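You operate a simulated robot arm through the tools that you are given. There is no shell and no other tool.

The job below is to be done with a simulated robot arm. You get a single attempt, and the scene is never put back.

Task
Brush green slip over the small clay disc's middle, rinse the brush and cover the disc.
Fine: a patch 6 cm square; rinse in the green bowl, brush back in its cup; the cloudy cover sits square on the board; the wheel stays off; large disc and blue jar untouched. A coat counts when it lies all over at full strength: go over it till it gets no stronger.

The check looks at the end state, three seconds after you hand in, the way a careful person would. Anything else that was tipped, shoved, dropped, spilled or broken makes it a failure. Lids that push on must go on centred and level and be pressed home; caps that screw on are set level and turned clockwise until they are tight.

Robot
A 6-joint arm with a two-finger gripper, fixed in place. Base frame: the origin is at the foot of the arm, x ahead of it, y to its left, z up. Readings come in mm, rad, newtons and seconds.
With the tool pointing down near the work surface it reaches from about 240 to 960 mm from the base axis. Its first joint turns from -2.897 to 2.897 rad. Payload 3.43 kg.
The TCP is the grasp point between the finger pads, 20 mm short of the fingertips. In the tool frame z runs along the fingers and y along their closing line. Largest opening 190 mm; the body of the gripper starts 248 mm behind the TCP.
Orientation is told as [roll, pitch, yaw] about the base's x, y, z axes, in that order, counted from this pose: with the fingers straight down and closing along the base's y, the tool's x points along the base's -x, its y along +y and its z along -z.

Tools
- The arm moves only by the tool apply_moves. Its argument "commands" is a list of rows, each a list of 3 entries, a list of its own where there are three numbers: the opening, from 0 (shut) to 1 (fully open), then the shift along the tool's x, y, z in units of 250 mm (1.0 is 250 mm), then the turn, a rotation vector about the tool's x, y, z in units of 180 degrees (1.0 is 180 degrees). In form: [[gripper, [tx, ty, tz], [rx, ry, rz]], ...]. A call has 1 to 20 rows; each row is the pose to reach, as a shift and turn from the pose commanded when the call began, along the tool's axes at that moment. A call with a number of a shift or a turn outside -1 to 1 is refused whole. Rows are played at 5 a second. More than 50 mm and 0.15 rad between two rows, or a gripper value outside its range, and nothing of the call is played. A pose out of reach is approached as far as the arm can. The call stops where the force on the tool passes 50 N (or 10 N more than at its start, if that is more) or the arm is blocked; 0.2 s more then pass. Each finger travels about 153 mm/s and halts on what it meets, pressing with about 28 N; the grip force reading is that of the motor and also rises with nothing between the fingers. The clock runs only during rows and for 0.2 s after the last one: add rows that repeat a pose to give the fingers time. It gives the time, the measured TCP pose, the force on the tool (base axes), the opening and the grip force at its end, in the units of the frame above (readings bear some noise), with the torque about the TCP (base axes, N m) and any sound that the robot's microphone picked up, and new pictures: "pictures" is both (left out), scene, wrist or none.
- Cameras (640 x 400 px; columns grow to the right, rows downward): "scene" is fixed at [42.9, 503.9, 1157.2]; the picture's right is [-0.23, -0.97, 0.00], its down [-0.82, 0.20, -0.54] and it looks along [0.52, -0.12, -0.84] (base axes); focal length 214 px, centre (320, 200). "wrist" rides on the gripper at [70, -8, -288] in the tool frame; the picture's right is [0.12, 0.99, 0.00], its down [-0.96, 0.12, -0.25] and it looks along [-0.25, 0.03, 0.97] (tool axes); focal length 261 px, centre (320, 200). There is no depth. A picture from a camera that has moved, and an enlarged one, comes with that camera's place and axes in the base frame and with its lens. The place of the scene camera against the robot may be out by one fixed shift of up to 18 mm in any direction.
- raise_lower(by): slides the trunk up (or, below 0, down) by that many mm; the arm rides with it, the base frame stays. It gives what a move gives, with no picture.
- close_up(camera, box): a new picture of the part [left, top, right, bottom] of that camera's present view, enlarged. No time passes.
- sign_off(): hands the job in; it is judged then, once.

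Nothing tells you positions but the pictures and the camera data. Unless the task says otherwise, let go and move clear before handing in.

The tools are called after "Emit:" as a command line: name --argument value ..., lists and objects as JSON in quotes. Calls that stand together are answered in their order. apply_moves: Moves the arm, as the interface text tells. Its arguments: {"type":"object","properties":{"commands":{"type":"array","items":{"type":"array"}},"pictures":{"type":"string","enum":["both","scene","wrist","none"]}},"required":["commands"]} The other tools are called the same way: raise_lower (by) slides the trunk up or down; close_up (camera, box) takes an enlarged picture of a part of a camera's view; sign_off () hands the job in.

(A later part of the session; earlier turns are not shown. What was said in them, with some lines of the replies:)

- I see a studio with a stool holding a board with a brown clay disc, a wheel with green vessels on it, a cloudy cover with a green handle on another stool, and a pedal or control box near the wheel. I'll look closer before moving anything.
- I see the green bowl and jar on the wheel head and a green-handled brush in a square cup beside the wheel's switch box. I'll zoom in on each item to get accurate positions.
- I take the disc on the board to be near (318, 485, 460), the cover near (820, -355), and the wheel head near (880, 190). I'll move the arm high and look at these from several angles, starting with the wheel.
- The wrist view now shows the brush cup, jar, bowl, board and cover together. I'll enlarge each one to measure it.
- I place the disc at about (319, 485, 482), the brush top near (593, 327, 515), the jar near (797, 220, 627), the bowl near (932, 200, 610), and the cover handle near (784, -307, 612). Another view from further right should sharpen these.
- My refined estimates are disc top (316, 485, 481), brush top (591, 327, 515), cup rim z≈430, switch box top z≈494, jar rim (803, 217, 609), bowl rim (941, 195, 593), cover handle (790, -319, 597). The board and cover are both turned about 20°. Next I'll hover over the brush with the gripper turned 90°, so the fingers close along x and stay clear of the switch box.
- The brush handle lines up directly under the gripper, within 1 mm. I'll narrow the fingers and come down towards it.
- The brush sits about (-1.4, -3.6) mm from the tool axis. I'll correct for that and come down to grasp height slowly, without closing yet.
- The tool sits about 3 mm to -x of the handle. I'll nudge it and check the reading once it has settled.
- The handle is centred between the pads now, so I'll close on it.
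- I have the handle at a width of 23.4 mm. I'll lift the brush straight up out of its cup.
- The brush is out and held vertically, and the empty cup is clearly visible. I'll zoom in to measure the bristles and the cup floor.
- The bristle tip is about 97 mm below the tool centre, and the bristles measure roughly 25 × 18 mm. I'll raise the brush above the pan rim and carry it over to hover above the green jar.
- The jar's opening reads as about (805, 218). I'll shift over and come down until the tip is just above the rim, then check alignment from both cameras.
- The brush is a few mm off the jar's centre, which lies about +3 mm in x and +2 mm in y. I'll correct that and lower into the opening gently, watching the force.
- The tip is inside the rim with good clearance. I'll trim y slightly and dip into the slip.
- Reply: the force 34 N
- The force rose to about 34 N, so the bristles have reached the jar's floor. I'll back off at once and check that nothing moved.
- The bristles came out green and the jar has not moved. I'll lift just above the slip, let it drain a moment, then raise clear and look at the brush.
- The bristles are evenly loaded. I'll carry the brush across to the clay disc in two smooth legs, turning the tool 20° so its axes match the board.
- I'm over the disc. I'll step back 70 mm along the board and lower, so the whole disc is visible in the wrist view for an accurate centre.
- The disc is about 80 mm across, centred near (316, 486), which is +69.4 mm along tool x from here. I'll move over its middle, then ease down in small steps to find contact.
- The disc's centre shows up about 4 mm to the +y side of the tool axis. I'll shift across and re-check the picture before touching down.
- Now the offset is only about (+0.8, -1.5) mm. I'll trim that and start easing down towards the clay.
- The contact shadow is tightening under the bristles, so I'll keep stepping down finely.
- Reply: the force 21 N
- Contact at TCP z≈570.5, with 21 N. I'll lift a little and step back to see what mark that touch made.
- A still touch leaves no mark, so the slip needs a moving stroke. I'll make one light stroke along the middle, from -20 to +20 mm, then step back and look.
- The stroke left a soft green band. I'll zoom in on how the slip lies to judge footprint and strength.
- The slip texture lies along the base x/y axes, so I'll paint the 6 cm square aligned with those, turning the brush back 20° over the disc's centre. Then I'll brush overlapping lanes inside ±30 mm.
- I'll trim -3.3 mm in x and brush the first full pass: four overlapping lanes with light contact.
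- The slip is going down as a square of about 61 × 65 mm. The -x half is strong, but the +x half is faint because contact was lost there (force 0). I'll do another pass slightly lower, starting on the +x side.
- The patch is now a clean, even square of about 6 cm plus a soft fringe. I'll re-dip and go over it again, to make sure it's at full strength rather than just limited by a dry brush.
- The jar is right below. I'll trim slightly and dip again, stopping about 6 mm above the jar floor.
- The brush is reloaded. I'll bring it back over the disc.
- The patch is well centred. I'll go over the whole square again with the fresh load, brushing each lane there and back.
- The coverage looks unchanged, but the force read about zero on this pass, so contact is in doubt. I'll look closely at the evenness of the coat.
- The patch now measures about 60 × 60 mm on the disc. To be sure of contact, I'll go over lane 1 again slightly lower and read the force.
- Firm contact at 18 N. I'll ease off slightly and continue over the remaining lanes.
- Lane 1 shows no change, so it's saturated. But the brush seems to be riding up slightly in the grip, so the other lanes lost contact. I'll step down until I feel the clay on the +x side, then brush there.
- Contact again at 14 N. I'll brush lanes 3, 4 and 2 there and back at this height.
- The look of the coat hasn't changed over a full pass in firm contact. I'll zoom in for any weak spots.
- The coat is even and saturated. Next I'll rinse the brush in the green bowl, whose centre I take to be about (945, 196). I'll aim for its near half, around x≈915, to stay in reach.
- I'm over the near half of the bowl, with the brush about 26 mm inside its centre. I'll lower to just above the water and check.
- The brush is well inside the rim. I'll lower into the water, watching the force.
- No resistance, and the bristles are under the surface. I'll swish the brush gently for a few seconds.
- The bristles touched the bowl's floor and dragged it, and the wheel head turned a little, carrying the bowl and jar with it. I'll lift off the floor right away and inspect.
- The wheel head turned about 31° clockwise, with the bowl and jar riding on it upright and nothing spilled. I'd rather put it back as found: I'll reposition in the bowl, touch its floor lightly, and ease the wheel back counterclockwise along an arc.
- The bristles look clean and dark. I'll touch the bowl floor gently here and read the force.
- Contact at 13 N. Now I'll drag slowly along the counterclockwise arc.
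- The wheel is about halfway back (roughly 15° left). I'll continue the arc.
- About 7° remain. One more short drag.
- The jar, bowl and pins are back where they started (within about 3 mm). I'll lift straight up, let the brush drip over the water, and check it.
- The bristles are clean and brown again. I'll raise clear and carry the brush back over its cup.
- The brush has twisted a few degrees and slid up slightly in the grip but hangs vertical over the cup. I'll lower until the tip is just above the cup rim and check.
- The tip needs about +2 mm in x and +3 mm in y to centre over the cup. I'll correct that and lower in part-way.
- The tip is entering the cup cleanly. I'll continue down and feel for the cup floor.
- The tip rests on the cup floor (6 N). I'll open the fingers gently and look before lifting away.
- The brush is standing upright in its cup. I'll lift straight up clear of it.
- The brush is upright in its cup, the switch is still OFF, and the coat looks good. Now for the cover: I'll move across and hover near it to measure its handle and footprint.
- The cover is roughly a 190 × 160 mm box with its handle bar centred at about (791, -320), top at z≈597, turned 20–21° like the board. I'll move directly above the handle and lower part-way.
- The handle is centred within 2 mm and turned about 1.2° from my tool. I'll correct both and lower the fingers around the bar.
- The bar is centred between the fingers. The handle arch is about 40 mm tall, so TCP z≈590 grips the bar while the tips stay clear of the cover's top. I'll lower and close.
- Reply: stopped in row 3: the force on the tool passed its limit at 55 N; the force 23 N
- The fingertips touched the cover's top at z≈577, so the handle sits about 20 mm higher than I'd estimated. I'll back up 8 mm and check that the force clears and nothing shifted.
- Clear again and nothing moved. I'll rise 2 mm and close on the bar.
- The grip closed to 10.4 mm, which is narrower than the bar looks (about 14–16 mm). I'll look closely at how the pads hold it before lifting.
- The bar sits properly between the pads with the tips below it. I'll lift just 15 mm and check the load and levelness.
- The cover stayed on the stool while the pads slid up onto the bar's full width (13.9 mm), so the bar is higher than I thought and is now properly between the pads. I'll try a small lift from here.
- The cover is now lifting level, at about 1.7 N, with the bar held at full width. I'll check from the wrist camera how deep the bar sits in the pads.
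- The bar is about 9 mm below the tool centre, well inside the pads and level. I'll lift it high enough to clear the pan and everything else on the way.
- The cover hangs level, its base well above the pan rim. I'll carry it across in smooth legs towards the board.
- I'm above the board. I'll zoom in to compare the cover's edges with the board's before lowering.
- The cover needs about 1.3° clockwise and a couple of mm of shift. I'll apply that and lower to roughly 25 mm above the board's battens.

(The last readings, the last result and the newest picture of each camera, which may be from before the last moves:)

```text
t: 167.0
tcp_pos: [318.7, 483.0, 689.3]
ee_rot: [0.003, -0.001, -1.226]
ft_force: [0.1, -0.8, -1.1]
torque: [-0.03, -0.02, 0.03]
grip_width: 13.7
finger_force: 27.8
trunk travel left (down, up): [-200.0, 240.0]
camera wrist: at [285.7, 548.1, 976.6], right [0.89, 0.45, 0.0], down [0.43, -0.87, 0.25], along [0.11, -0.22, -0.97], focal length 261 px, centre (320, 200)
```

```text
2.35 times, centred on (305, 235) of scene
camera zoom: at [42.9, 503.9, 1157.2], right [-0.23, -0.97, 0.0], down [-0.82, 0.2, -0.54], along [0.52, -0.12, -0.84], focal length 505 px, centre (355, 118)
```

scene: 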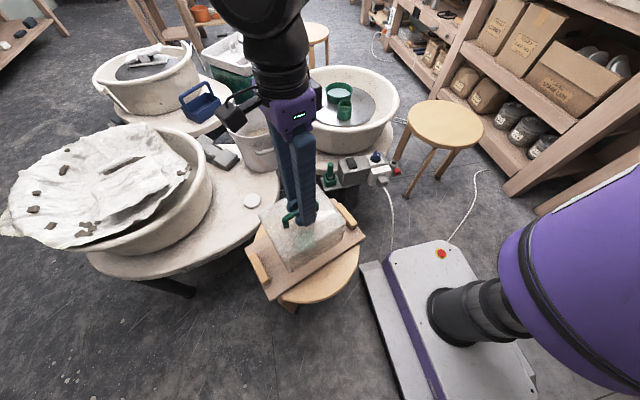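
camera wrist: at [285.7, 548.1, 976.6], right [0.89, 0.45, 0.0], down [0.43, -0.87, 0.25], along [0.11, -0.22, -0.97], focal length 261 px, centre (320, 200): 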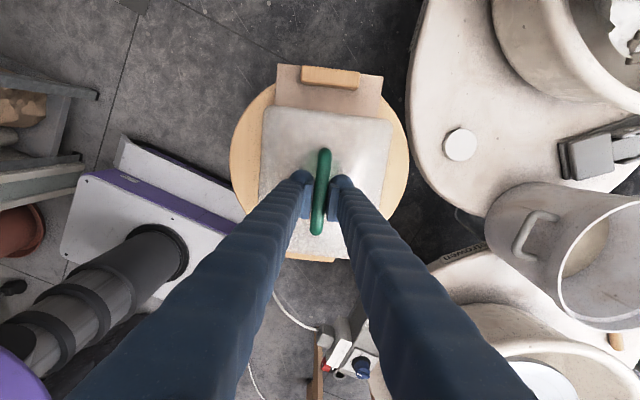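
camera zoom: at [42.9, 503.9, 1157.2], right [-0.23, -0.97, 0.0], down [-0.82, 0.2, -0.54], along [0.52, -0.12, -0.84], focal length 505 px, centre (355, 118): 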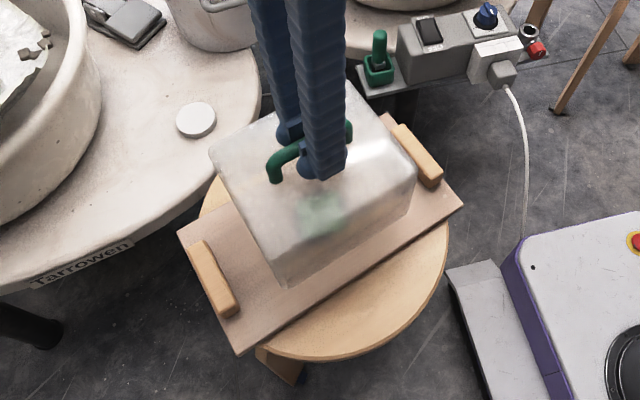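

Emit:
close_up --camera "wrist" --box '[260, 55, 400, 140]'

Emit:
close_up --camera "scene" --box '[280, 180, 380, 300]'

```text
4.57 times, centred on (330, 98) of wrist
camera zoom: at [285.7, 548.1, 976.6], right [0.89, 0.45, 0.0], down [0.43, -0.87, 0.25], along [0.11, -0.22, -0.97], focal length 1192 px, centre (274, 669)
```

zoom: 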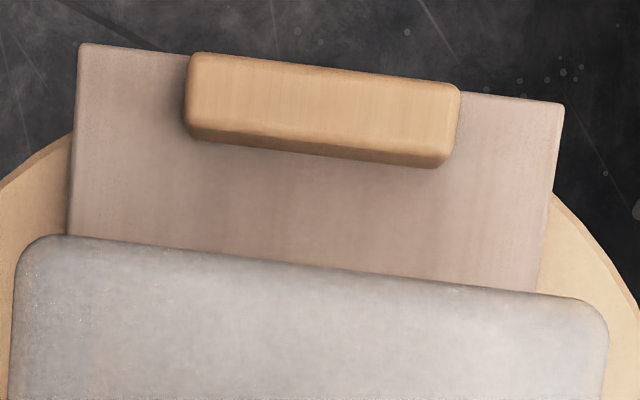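

```text
3.33 times, centred on (330, 240) of scene
camera zoom: at [42.9, 503.9, 1157.2], right [-0.23, -0.97, 0.0], down [-0.82, 0.2, -0.54], along [0.52, -0.12, -0.84], focal length 715 px, centre (287, 67)
```

zoom: 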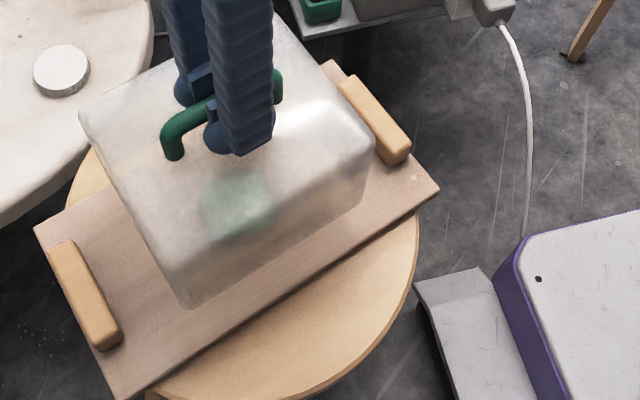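

The cover's edges are parallel to the board's to within about 0.1°. It needs roughly +2.6 mm along and -1.6 mm across to be centred. I'll apply that and lower to just above the board.

Emit:
apply_moves --commands '[[0, [0.005, -0.003, 0], [0, 0, 0]], [0, [0.0104, -0.0064, 0.03], [0, 0, 0]], [0, [0.0104, -0.0064, 0.07], [0, 0, 0]], [0, [0.0104, -0.0064, 0.11], [0, 0, 0]], [0, [0.0104, -0.0064, 0.14], [0, 0, 0]], [0, [0.0104, -0.0064, 0.14], [0, 0, 0]], [0, [0.0104, -0.0064, 0.14], [0, 0, 0]]]' --pictures "none"

Emit:
close_up --camera "scene" --box '[240, 180, 380, 310]'

Emit:
close_up --camera "wrist" --box '[240, 40, 400, 280]'

```text
t: 168.6
tcp_pos: [315.7, 485.4, 652.8]
ee_rot: [0.003, -0.002, -1.225]
ft_force: [0.0, -0.5, -1.6]
torque: [-0.01, 0.02, 0.01]
grip_width: 13.4
finger_force: 28.1
trunk travel left (down, up): [-200.0, 240.0]
```

```text
3.08 times, centred on (310, 245) of scene
camera zoom: at [42.9, 503.9, 1157.2], right [-0.23, -0.97, 0.0], down [-0.82, 0.2, -0.54], along [0.52, -0.12, -0.84], focal length 660 px, centre (351, 62)
```

zoom: 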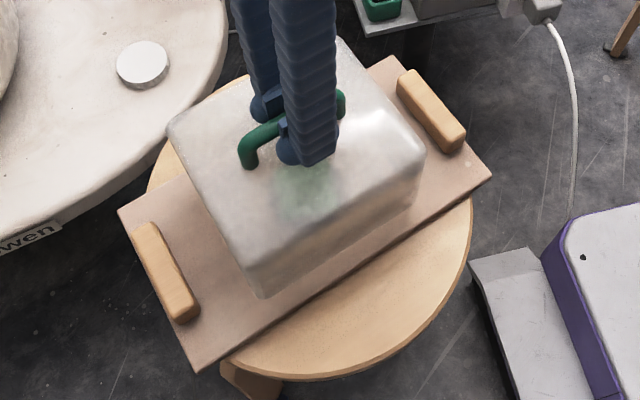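

```text
1.67 times, centred on (320, 160) of wrist
camera zoom: at [282.6, 550.8, 940.6], right [0.89, 0.45, 0.0], down [0.43, -0.87, 0.25], along [0.11, -0.22, -0.97], focal length 434 px, centre (320, 267)
```

zoom: 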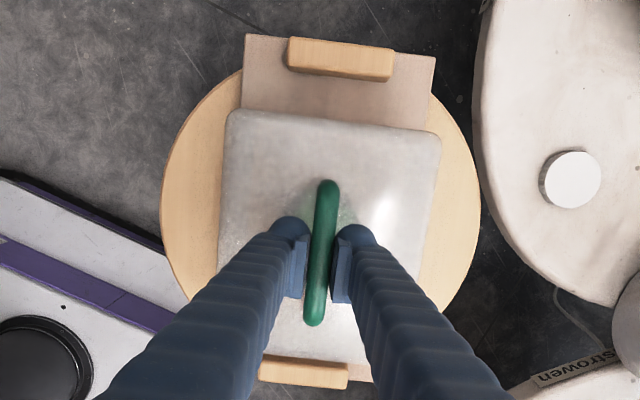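

Emit:
apply_moves --commands '[[0, [0, 0, 0.014], [0, 0, 0]], [0, [0, 0, 0.028], [0, 0, 0]], [0, [0, 0, 0.028], [0, 0, 0]]]' --pictures "none"

Emit:
close_up --camera "scene" --box '[270, 190, 370, 300]'

```text
t: 169.4
tcp_pos: [315.6, 487.2, 647.3]
ee_rot: [0.003, -0.001, -1.225]
ft_force: [0.1, 0.1, -2.1]
torque: [-0.04, 0.0, 0.0]
grip_width: 13.2
finger_force: 28.0
trunk travel left (down, up): [-200.0, 240.0]
```

```text
3.64 times, centred on (320, 245) of scene
camera zoom: at [42.9, 503.9, 1157.2], right [-0.23, -0.97, 0.0], down [-0.82, 0.2, -0.54], along [0.52, -0.12, -0.84], focal length 780 px, centre (320, 36)
```

zoom: 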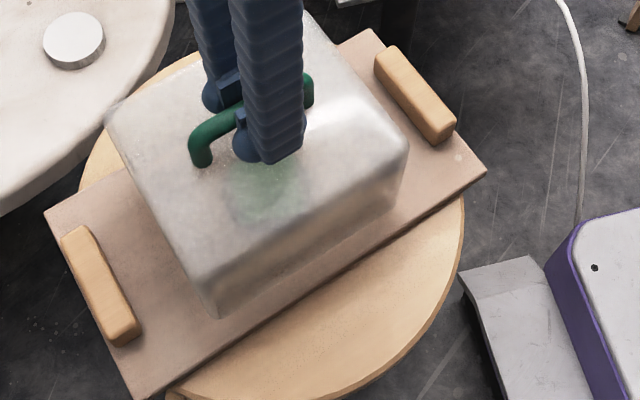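

Emit:
apply_moves --commands '[[0, [0, -0.003, 0.012], [0, 0, 0]], [0, [0, -0.006, 0.02], [0, 0, 0]], [0, [0, -0.006, 0.02], [0, 0, 0]]]' --pictures "none"

Emit:
close_up --camera "scene" --box '[270, 190, 370, 300]'

Emit:
close_up --camera "wrist" --box '[240, 40, 400, 280]'

```text
t: 170.2
tcp_pos: [314.3, 485.9, 641.3]
ee_rot: [0.002, -0.001, -1.226]
ft_force: [0.1, -0.1, -1.7]
torque: [-0.03, 0.01, 0.01]
grip_width: 13.3
finger_force: 27.6
trunk travel left (down, up): [-200.0, 240.0]
```

```text
3.64 times, centred on (320, 245) of scene
camera zoom: at [42.9, 503.9, 1157.2], right [-0.23, -0.97, 0.0], down [-0.82, 0.2, -0.54], along [0.52, -0.12, -0.84], focal length 780 px, centre (320, 36)
```

zoom: 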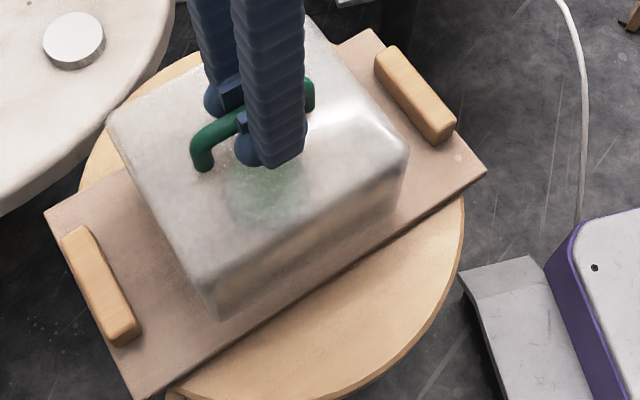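

```text
1.67 times, centred on (320, 160) of wrist
camera zoom: at [281.3, 550.2, 929.6], right [0.89, 0.45, 0.0], down [0.43, -0.87, 0.25], along [0.11, -0.22, -0.97], focal length 434 px, centre (320, 267)
```

zoom: 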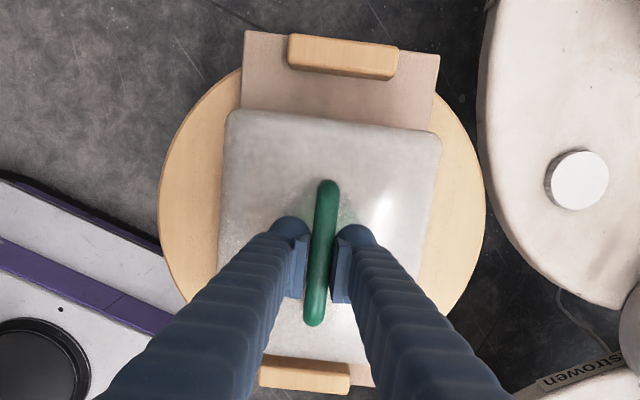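

Emit:
close_up --camera "scene" --box '[285, 235, 345, 290]'

Emit:
close_up --camera "scene" --box '[320, 195, 380, 260]'

Emit:
close_up --camera "wrist" --box '[285, 235, 355, 285]'

```text
7.27 times, centred on (315, 262) of scene
camera zoom: at [42.9, 503.9, 1157.2], right [-0.23, -0.97, 0.0], down [-0.82, 0.2, -0.54], along [0.52, -0.12, -0.84], focal length 1560 px, centre (356, -254)
```

zoom: 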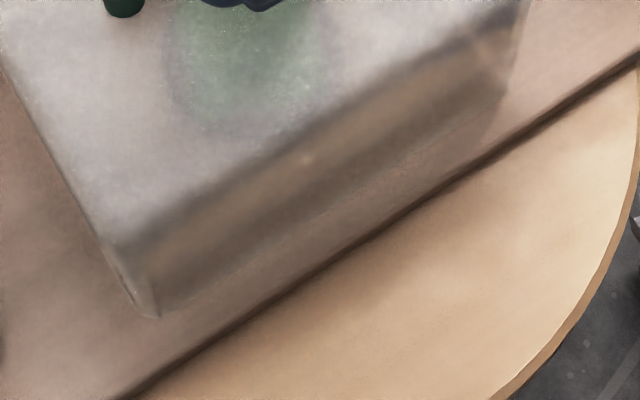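

```text
6.15 times, centred on (350, 228) of scene
camera zoom: at [42.9, 503.9, 1157.2], right [-0.23, -0.97, 0.0], down [-0.82, 0.2, -0.54], along [0.52, -0.12, -0.84], focal length 1320 px, centre (135, 31)
```

zoom: 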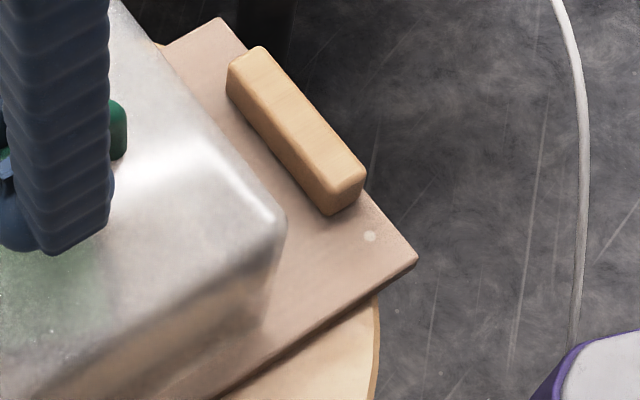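

```text
8.00 times, centred on (320, 260) of wrist
camera zoom: at [281.3, 550.2, 929.6], right [0.89, 0.45, 0.0], down [0.43, -0.87, 0.25], along [0.11, -0.22, -0.97], focal length 2085 px, centre (320, -280)
```

zoom: 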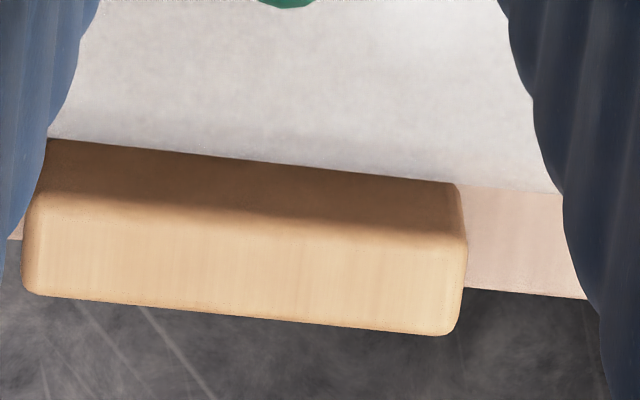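

The cover's footprint is centred across the board to within about 2 mm, and perhaps 2–3 mm long towards +x along it. I'll trim that and lower until it rests on the board.

Emit:
apply_moves --commands '[[0, [-0.004, 0.002, 0], [0, 0, 0]], [0, [-0.008, 0.004, 0], [0, 0, 0]], [0, [-0.008, 0.004, 0.008], [0, 0, 0]], [0, [-0.008, 0.004, 0.012], [0, 0, 0]], [0, [-0.008, 0.004, 0.012], [0, 0, 0]]]' --pictures "none"

Emit:
apply_moves --commands '[[0, [0, 0, 0.006], [0, 0, 0]], [0, [0, 0, 0.012], [0, 0, 0]], [0, [0, 0, 0.012], [0, 0, 0]]]' --pictures "none"

```text
t: 171.4
tcp_pos: [314.5, 485.0, 640.0]
ee_rot: [0.001, -0.002, -1.225]
ft_force: [-0.5, 0.1, -2.6]
torque: [0.03, -0.01, -0.02]
grip_width: 13.3
finger_force: 27.8
trunk travel left (down, up): [-200.0, 240.0]
```

```text
t: 172.2
tcp_pos: [316.0, 484.8, 635.8]
ee_rot: [0.001, -0.001, -1.226]
ft_force: [0.0, 0.2, -2.7]
torque: [-0.03, 0.01, 0.0]
grip_width: 13.1
finger_force: 27.4
trunk travel left (down, up): [-200.0, 240.0]
```

Emit:
apply_moves --commands '[[0, [0, 0, 0.006], [0, 0, 0]], [0, [0, 0, 0.012], [0, 0, 0]], [0, [0, 0, 0.012], [0, 0, 0]]]' --pictures "none"

Emit:
apply_moves --commands '[[0, [0, 0, 0.006], [0, 0, 0]], [0, [0, 0, 0.012], [0, 0, 0]], [0, [0, 0, 0.012], [0, 0, 0]]]' --pictures "none"

Emit:
close_up --camera "scene" --box '[270, 190, 370, 300]'

```text
t: 173.0
tcp_pos: [315.2, 484.0, 632.4]
ee_rot: [0.004, -0.002, -1.224]
ft_force: [-0.4, 1.1, 0.7]
torque: [-0.13, -0.09, 0.03]
grip_width: 12.9
finger_force: 28.0
trunk travel left (down, up): [-200.0, 240.0]
```

```text
t: 173.8
tcp_pos: [315.2, 484.1, 630.2]
ee_rot: [0.003, -0.002, -1.226]
ft_force: [1.2, -3.5, 10.6]
torque: [-0.04, -0.02, 0.0]
grip_width: 11.8
finger_force: 27.8
trunk travel left (down, up): [-200.0, 240.0]
```

```text
3.64 times, centred on (320, 245) of scene
camera zoom: at [42.9, 503.9, 1157.2], right [-0.23, -0.97, 0.0], down [-0.82, 0.2, -0.54], along [0.52, -0.12, -0.84], focal length 780 px, centre (320, 36)
```

zoom: 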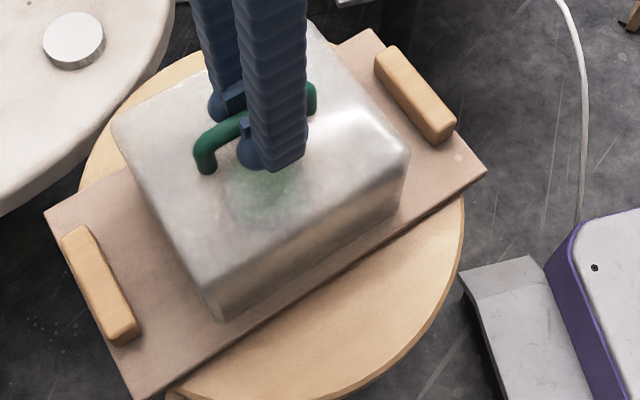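

The cover is down on the board (10 N). I'll ease the press slightly, open the fingers, and check the seating before lifting away.

Emit:
apply_moves --commands '[[0, [0, 0, -0.006], [0, 0, 0]], [0, [0, 0, -0.006], [0, 0, 0]], [0.1, [0, 0, -0.006], [0, 0, 0]], [0.14, [0, 0, -0.006], [0, 0, 0]], [0.22, [0, 0, -0.006], [0, 0, 0]], [0.32, [0, 0, -0.006], [0, 0, 0]], [0.42, [0, 0, -0.006], [0, 0, 0]], [0.42, [0, 0, -0.006], [0, 0, 0]]]' --pictures "none"

Emit:
close_up --camera "scene" --box '[250, 180, 380, 310]'

Emit:
close_up --camera "wrist" --box '[240, 40, 400, 280]'

```text
t: 175.6
tcp_pos: [315.9, 484.2, 631.6]
ee_rot: [0.002, -0.001, -1.226]
ft_force: [0.7, 0.8, -1.2]
torque: [0.01, -0.01, -0.01]
grip_width: 79.7
finger_force: 0.0
trunk travel left (down, up): [-200.0, 240.0]
```

```text
3.08 times, centred on (315, 245) of scene
camera zoom: at [42.9, 503.9, 1157.2], right [-0.23, -0.97, 0.0], down [-0.82, 0.2, -0.54], along [0.52, -0.12, -0.84], focal length 660 px, centre (335, 62)
```

zoom: 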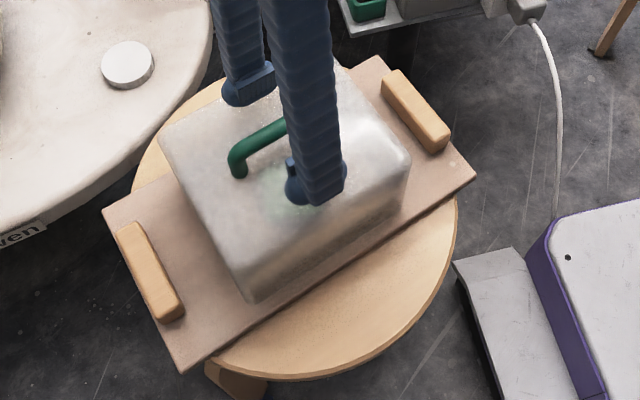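

```text
1.67 times, centred on (320, 160) of wrist
camera zoom: at [282.7, 549.1, 919.3], right [0.89, 0.45, 0.0], down [0.43, -0.87, 0.25], along [0.11, -0.22, -0.97], focal length 434 px, centre (320, 267)
```

zoom: 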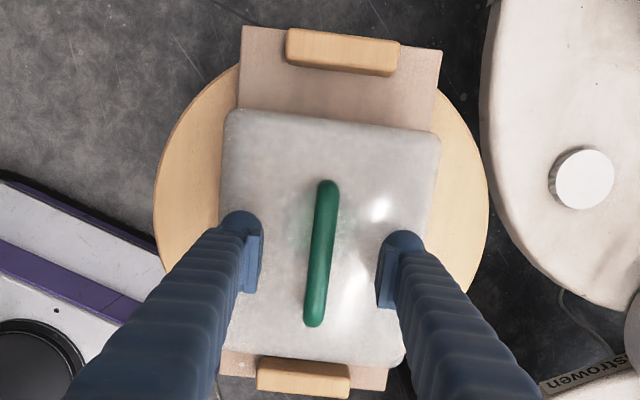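

The fingers are free of the handle and the cover sits flat. I'll rise straight up and check from above whether it is square and centred.

Emit:
apply_moves --commands '[[0.42, [0, 0, -0.05], [0, 0, 0]], [0.42, [0, 0, -0.15], [0, 0, 0]], [0.42, [0, 0, -0.3], [0, 0, 0]], [0.42, [0, 0, -0.48], [0, 0, 0]], [0.42, [0, 0, -0.66], [0, 0, 0]], [0.42, [0, 0, -0.84], [0, 0, 0]], [0.42, [0, 0, -1.0], [0, 0, 0]], [0.42, [0, 0, -1.0], [0, 0, 0]]]' --pictures "none"

Emit:
apply_moves --commands '[[0.42, [-0.18, 0, 0], [0, 0, 0]], [0.42, [-0.36, 0, 0], [0, 0, 0]], [0.42, [-0.54, 0, 0], [0, 0, 0]], [0.42, [-0.6, 0, 0], [0, 0, 0]], [0.42, [-0.6, 0, 0], [0, 0, 0]], [0.42, [-0.6, 0, 0], [0, 0, 0]]]' --pictures "both"

Emit:
close_up --camera "wrist" --box '[220, 20, 420, 220]'

Emit:
close_up --camera "scene" --box '[230, 170, 390, 310]'

```text
t: 177.4
tcp_pos: [313.8, 484.8, 881.8]
ee_rot: [0.001, -0.002, -1.224]
ft_force: [0.5, -0.4, 0.2]
torque: [0.02, 0.0, 0.01]
grip_width: 79.8
finger_force: 0.0
trunk travel left (down, up): [-200.0, 240.0]
```

```text
t: 178.8
tcp_pos: [365.9, 344.4, 881.1]
ee_rot: [0.002, -0.002, -1.225]
ft_force: [0.4, -0.1, 0.4]
torque: [-0.04, 0.0, -0.02]
grip_width: 79.7
finger_force: 0.2
trunk travel left (down, up): [-200.0, 240.0]
camera wrist: at [333.5, 408.7, 1168.5], right [0.89, 0.45, 0.0], down [0.43, -0.87, 0.25], along [0.11, -0.22, -0.97], focal length 261 px, centre (320, 200)
```

scene: 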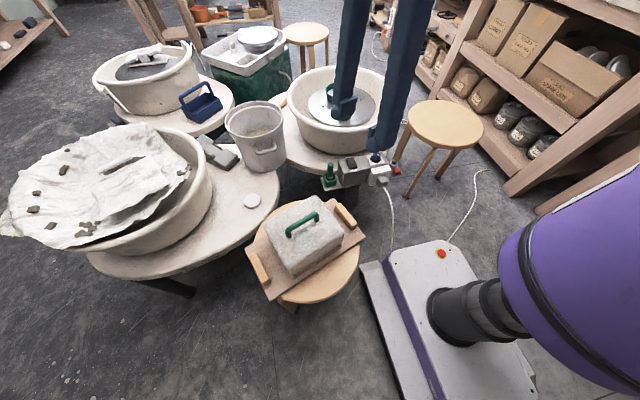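
wrist: 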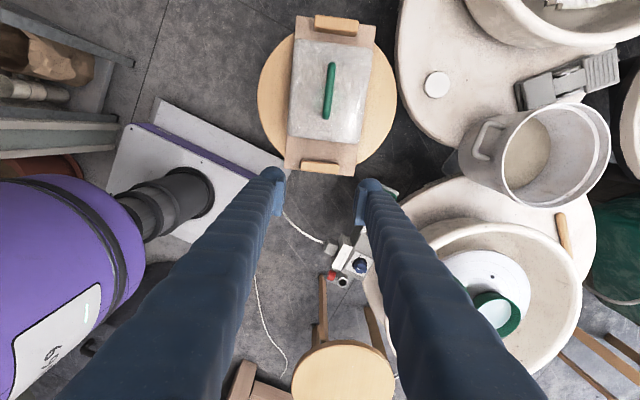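

```text
2.00 times, centred on (320, 120) of wrist
camera zoom: at [333.5, 408.7, 1168.5], right [0.89, 0.45, 0.0], down [0.43, -0.87, 0.25], along [0.11, -0.22, -0.97], focal length 521 px, centre (320, 360)
```

zoom: 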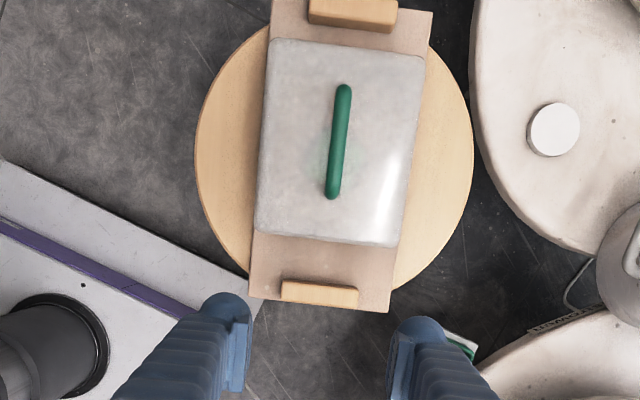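

```text
2.86 times, centred on (310, 240) of scene
camera zoom: at [42.9, 503.9, 1157.2], right [-0.23, -0.97, 0.0], down [-0.82, 0.2, -0.54], along [0.52, -0.12, -0.84], focal length 613 px, centre (349, 86)
```

zoom: 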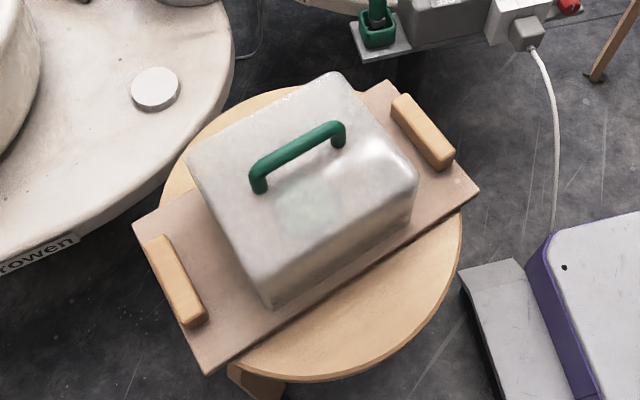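

The cover is on the board, between the battens and over the disc. I'll check squareness in detail.

Emit:
close_up --camera "wrist" --box '[270, 10, 390, 100]'

Emit:
close_up --camera "wrist" --box '[270, 90, 390, 180]'

Emit:
close_up --camera "scene" --box '[255, 200, 365, 305]'

```text
4.44 times, centred on (330, 55) of wrist
camera zoom: at [333.5, 408.7, 1168.5], right [0.89, 0.45, 0.0], down [0.43, -0.87, 0.25], along [0.11, -0.22, -0.97], focal length 1158 px, centre (276, 844)
```

zoom: 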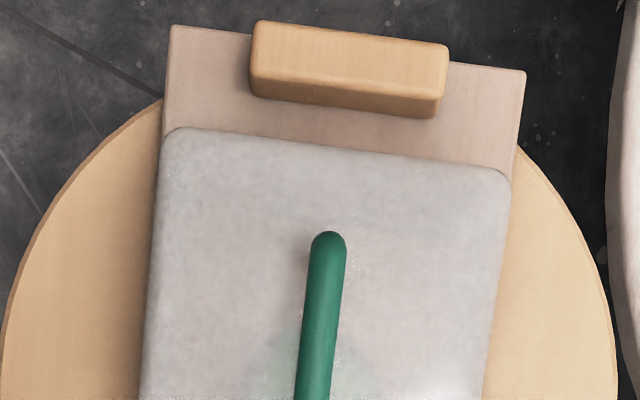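

```text
4.44 times, centred on (330, 135) of wrist
camera zoom: at [333.5, 408.7, 1168.5], right [0.89, 0.45, 0.0], down [0.43, -0.87, 0.25], along [0.11, -0.22, -0.97], focal length 1158 px, centre (276, 489)
```

zoom: 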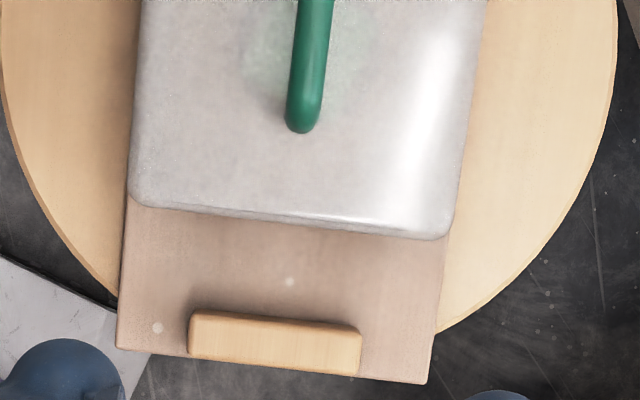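

```text
3.81 times, centred on (310, 252) of scene
camera zoom: at [42.9, 503.9, 1157.2], right [-0.23, -0.97, 0.0], down [-0.82, 0.2, -0.54], along [0.52, -0.12, -0.84], focal length 817 px, centre (358, 0)
```

zoom: 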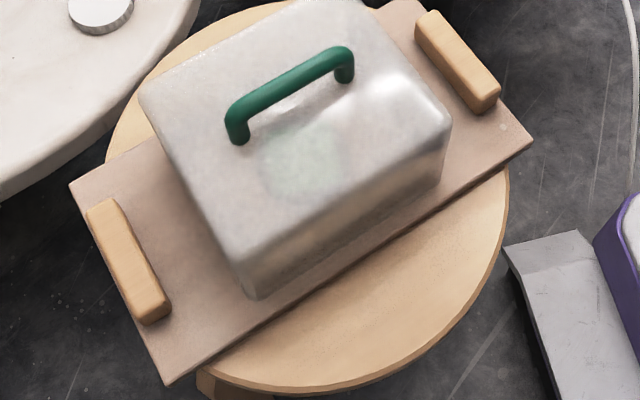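

The cover is square to the board to within about 0.2° and centred to within about 2.5 mm. I'll do a last check of the wheel, bowl, jar, brush cup and switch before handing in.

Emit:
apply_moves --commands '[[0.42, [-0.16, 0.02, -0.05], [0, 0, 0]], [0.42, [-0.34, 0.04, -0.1], [0, 0, 0]], [0.42, [-0.52, 0.06, -0.15], [0, 0, 0]], [0.42, [-0.7, 0.08, -0.2], [0, 0, 0]], [0.42, [-0.88, 0.1, -0.24], [0, 0, 0]], [0.42, [-0.88, 0.1, -0.24], [0, 0, 0]]]' --pictures "both"

Emit:
close_up --camera "scene" --box '[270, 50, 420, 200]'

Emit:
close_up --camera "scene" --box '[310, 145, 410, 205]'

Emit:
close_up --camera "scene" --box '[230, 170, 390, 310]'

```text
t: 180.2
tcp_pos: [464.8, 143.9, 940.0]
ee_rot: [0.003, 0.0, -1.223]
ft_force: [0.6, -1.2, 0.7]
torque: [0.13, 0.04, 0.01]
grip_width: 79.8
finger_force: 0.1
trunk travel left (down, up): [-200.0, 240.0]
camera wrist: at [432.0, 208.4, 1228.8], right [0.89, 0.45, 0.0], down [0.44, -0.87, 0.25], along [0.11, -0.22, -0.97], focal length 261 px, centre (320, 200)
```

scene: 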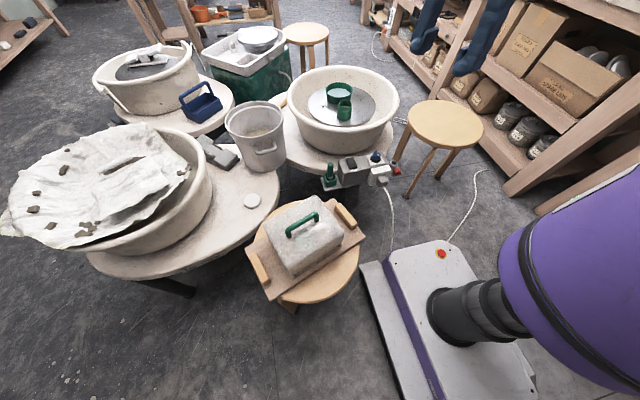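
wrist: 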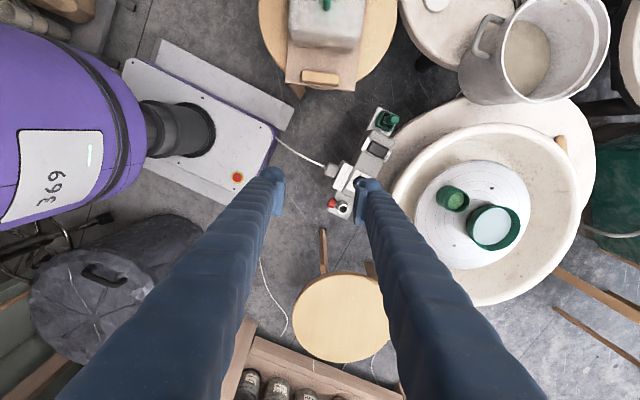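

```text
2.67 times, centred on (345, 125) of scene
camera zoom: at [42.9, 503.9, 1157.2], right [-0.23, -0.97, 0.0], down [-0.82, 0.2, -0.54], along [0.52, -0.12, -0.84], focal length 572 px, centre (253, 400)
```

zoom: 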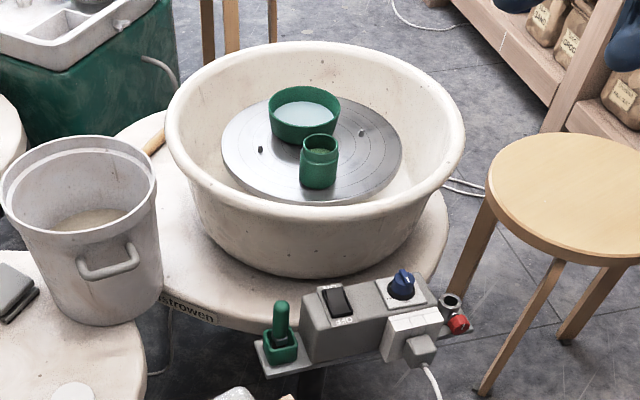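

```text
6.40 times, centred on (360, 175) of scene
camera zoom: at [42.9, 503.9, 1157.2], right [-0.23, -0.97, 0.0], down [-0.82, 0.2, -0.54], along [0.52, -0.12, -0.84], focal length 1373 px, centre (64, 360)
```

zoom: 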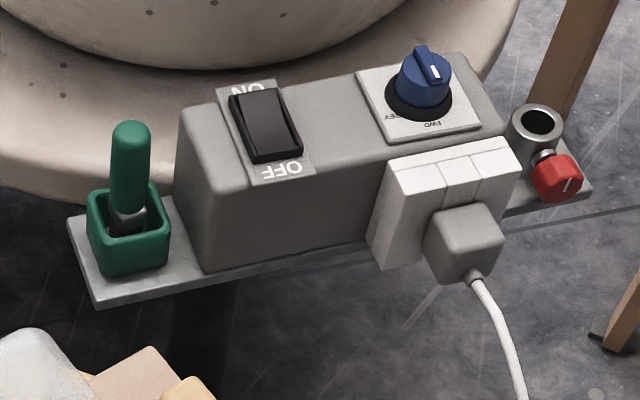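

```text
2.86 times, centred on (310, 240) of scene
camera zoom: at [42.9, 503.9, 1157.2], right [-0.23, -0.97, 0.0], down [-0.82, 0.2, -0.54], along [0.52, -0.12, -0.84], focal length 613 px, centre (349, 86)
```

zoom: 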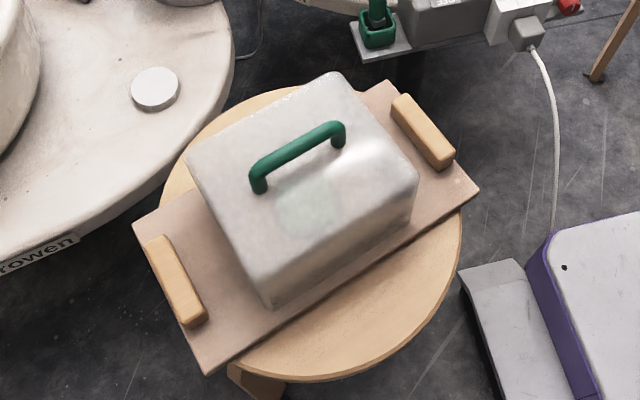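

Everything checks out. The disc has its green 6 cm patch under the square-set cloudy cover, and the brush is rinsed and upright in its cup. The switch is OFF, and the bowl and jar stand upright in place with the arm clear. I turned the wheel head by accident while rinsing and turned it back by hand, so the bowl may sit about 3 mm off its starting spot. I never saw the large disc or the blue jar. I'm handing in.

Emit:
sign_off

```text
The job is handed in.
```

The job is handed in. The small disc has its green patch, the brush is rinsed and back in its cup, and the cloudy cover sits on the board. I don't have a verdict from the check.

- **Patch:** It measured about 60 × 60 mm with a soft fringe, and its corners run just past the edge of the roughly 80 mm disc. I dipped twice. The last pass, with the brush pressing firmly, left it looking no stronger. I judged that by eye from the pictures.
- **Brush:** The bristles came out of the green bowl clean and brown. The brush is standing upright in its cup.
- **Cover:** It sits flat, between the battens and over the disc. It is square to the board to within about 0.2° and centred to within about 2.5 mm.
- **Wheel:** The switch stayed at OFF throughout. While rinsing, the brush dragged on the bowl's floor and turned the wheel head about 31°. I eased it back with the brush. The jar and pins look back where they started, and the bowl is about 3 mm off. Nothing tipped or spilled.
- **Pressure on the cover:** On my first try at the handle, the fingertips pressed on the cover's top at about 55 N before the arm stopped. Nothing shifted.
- **Large disc and blue jar:** I never saw either one, so I didn't touch them.
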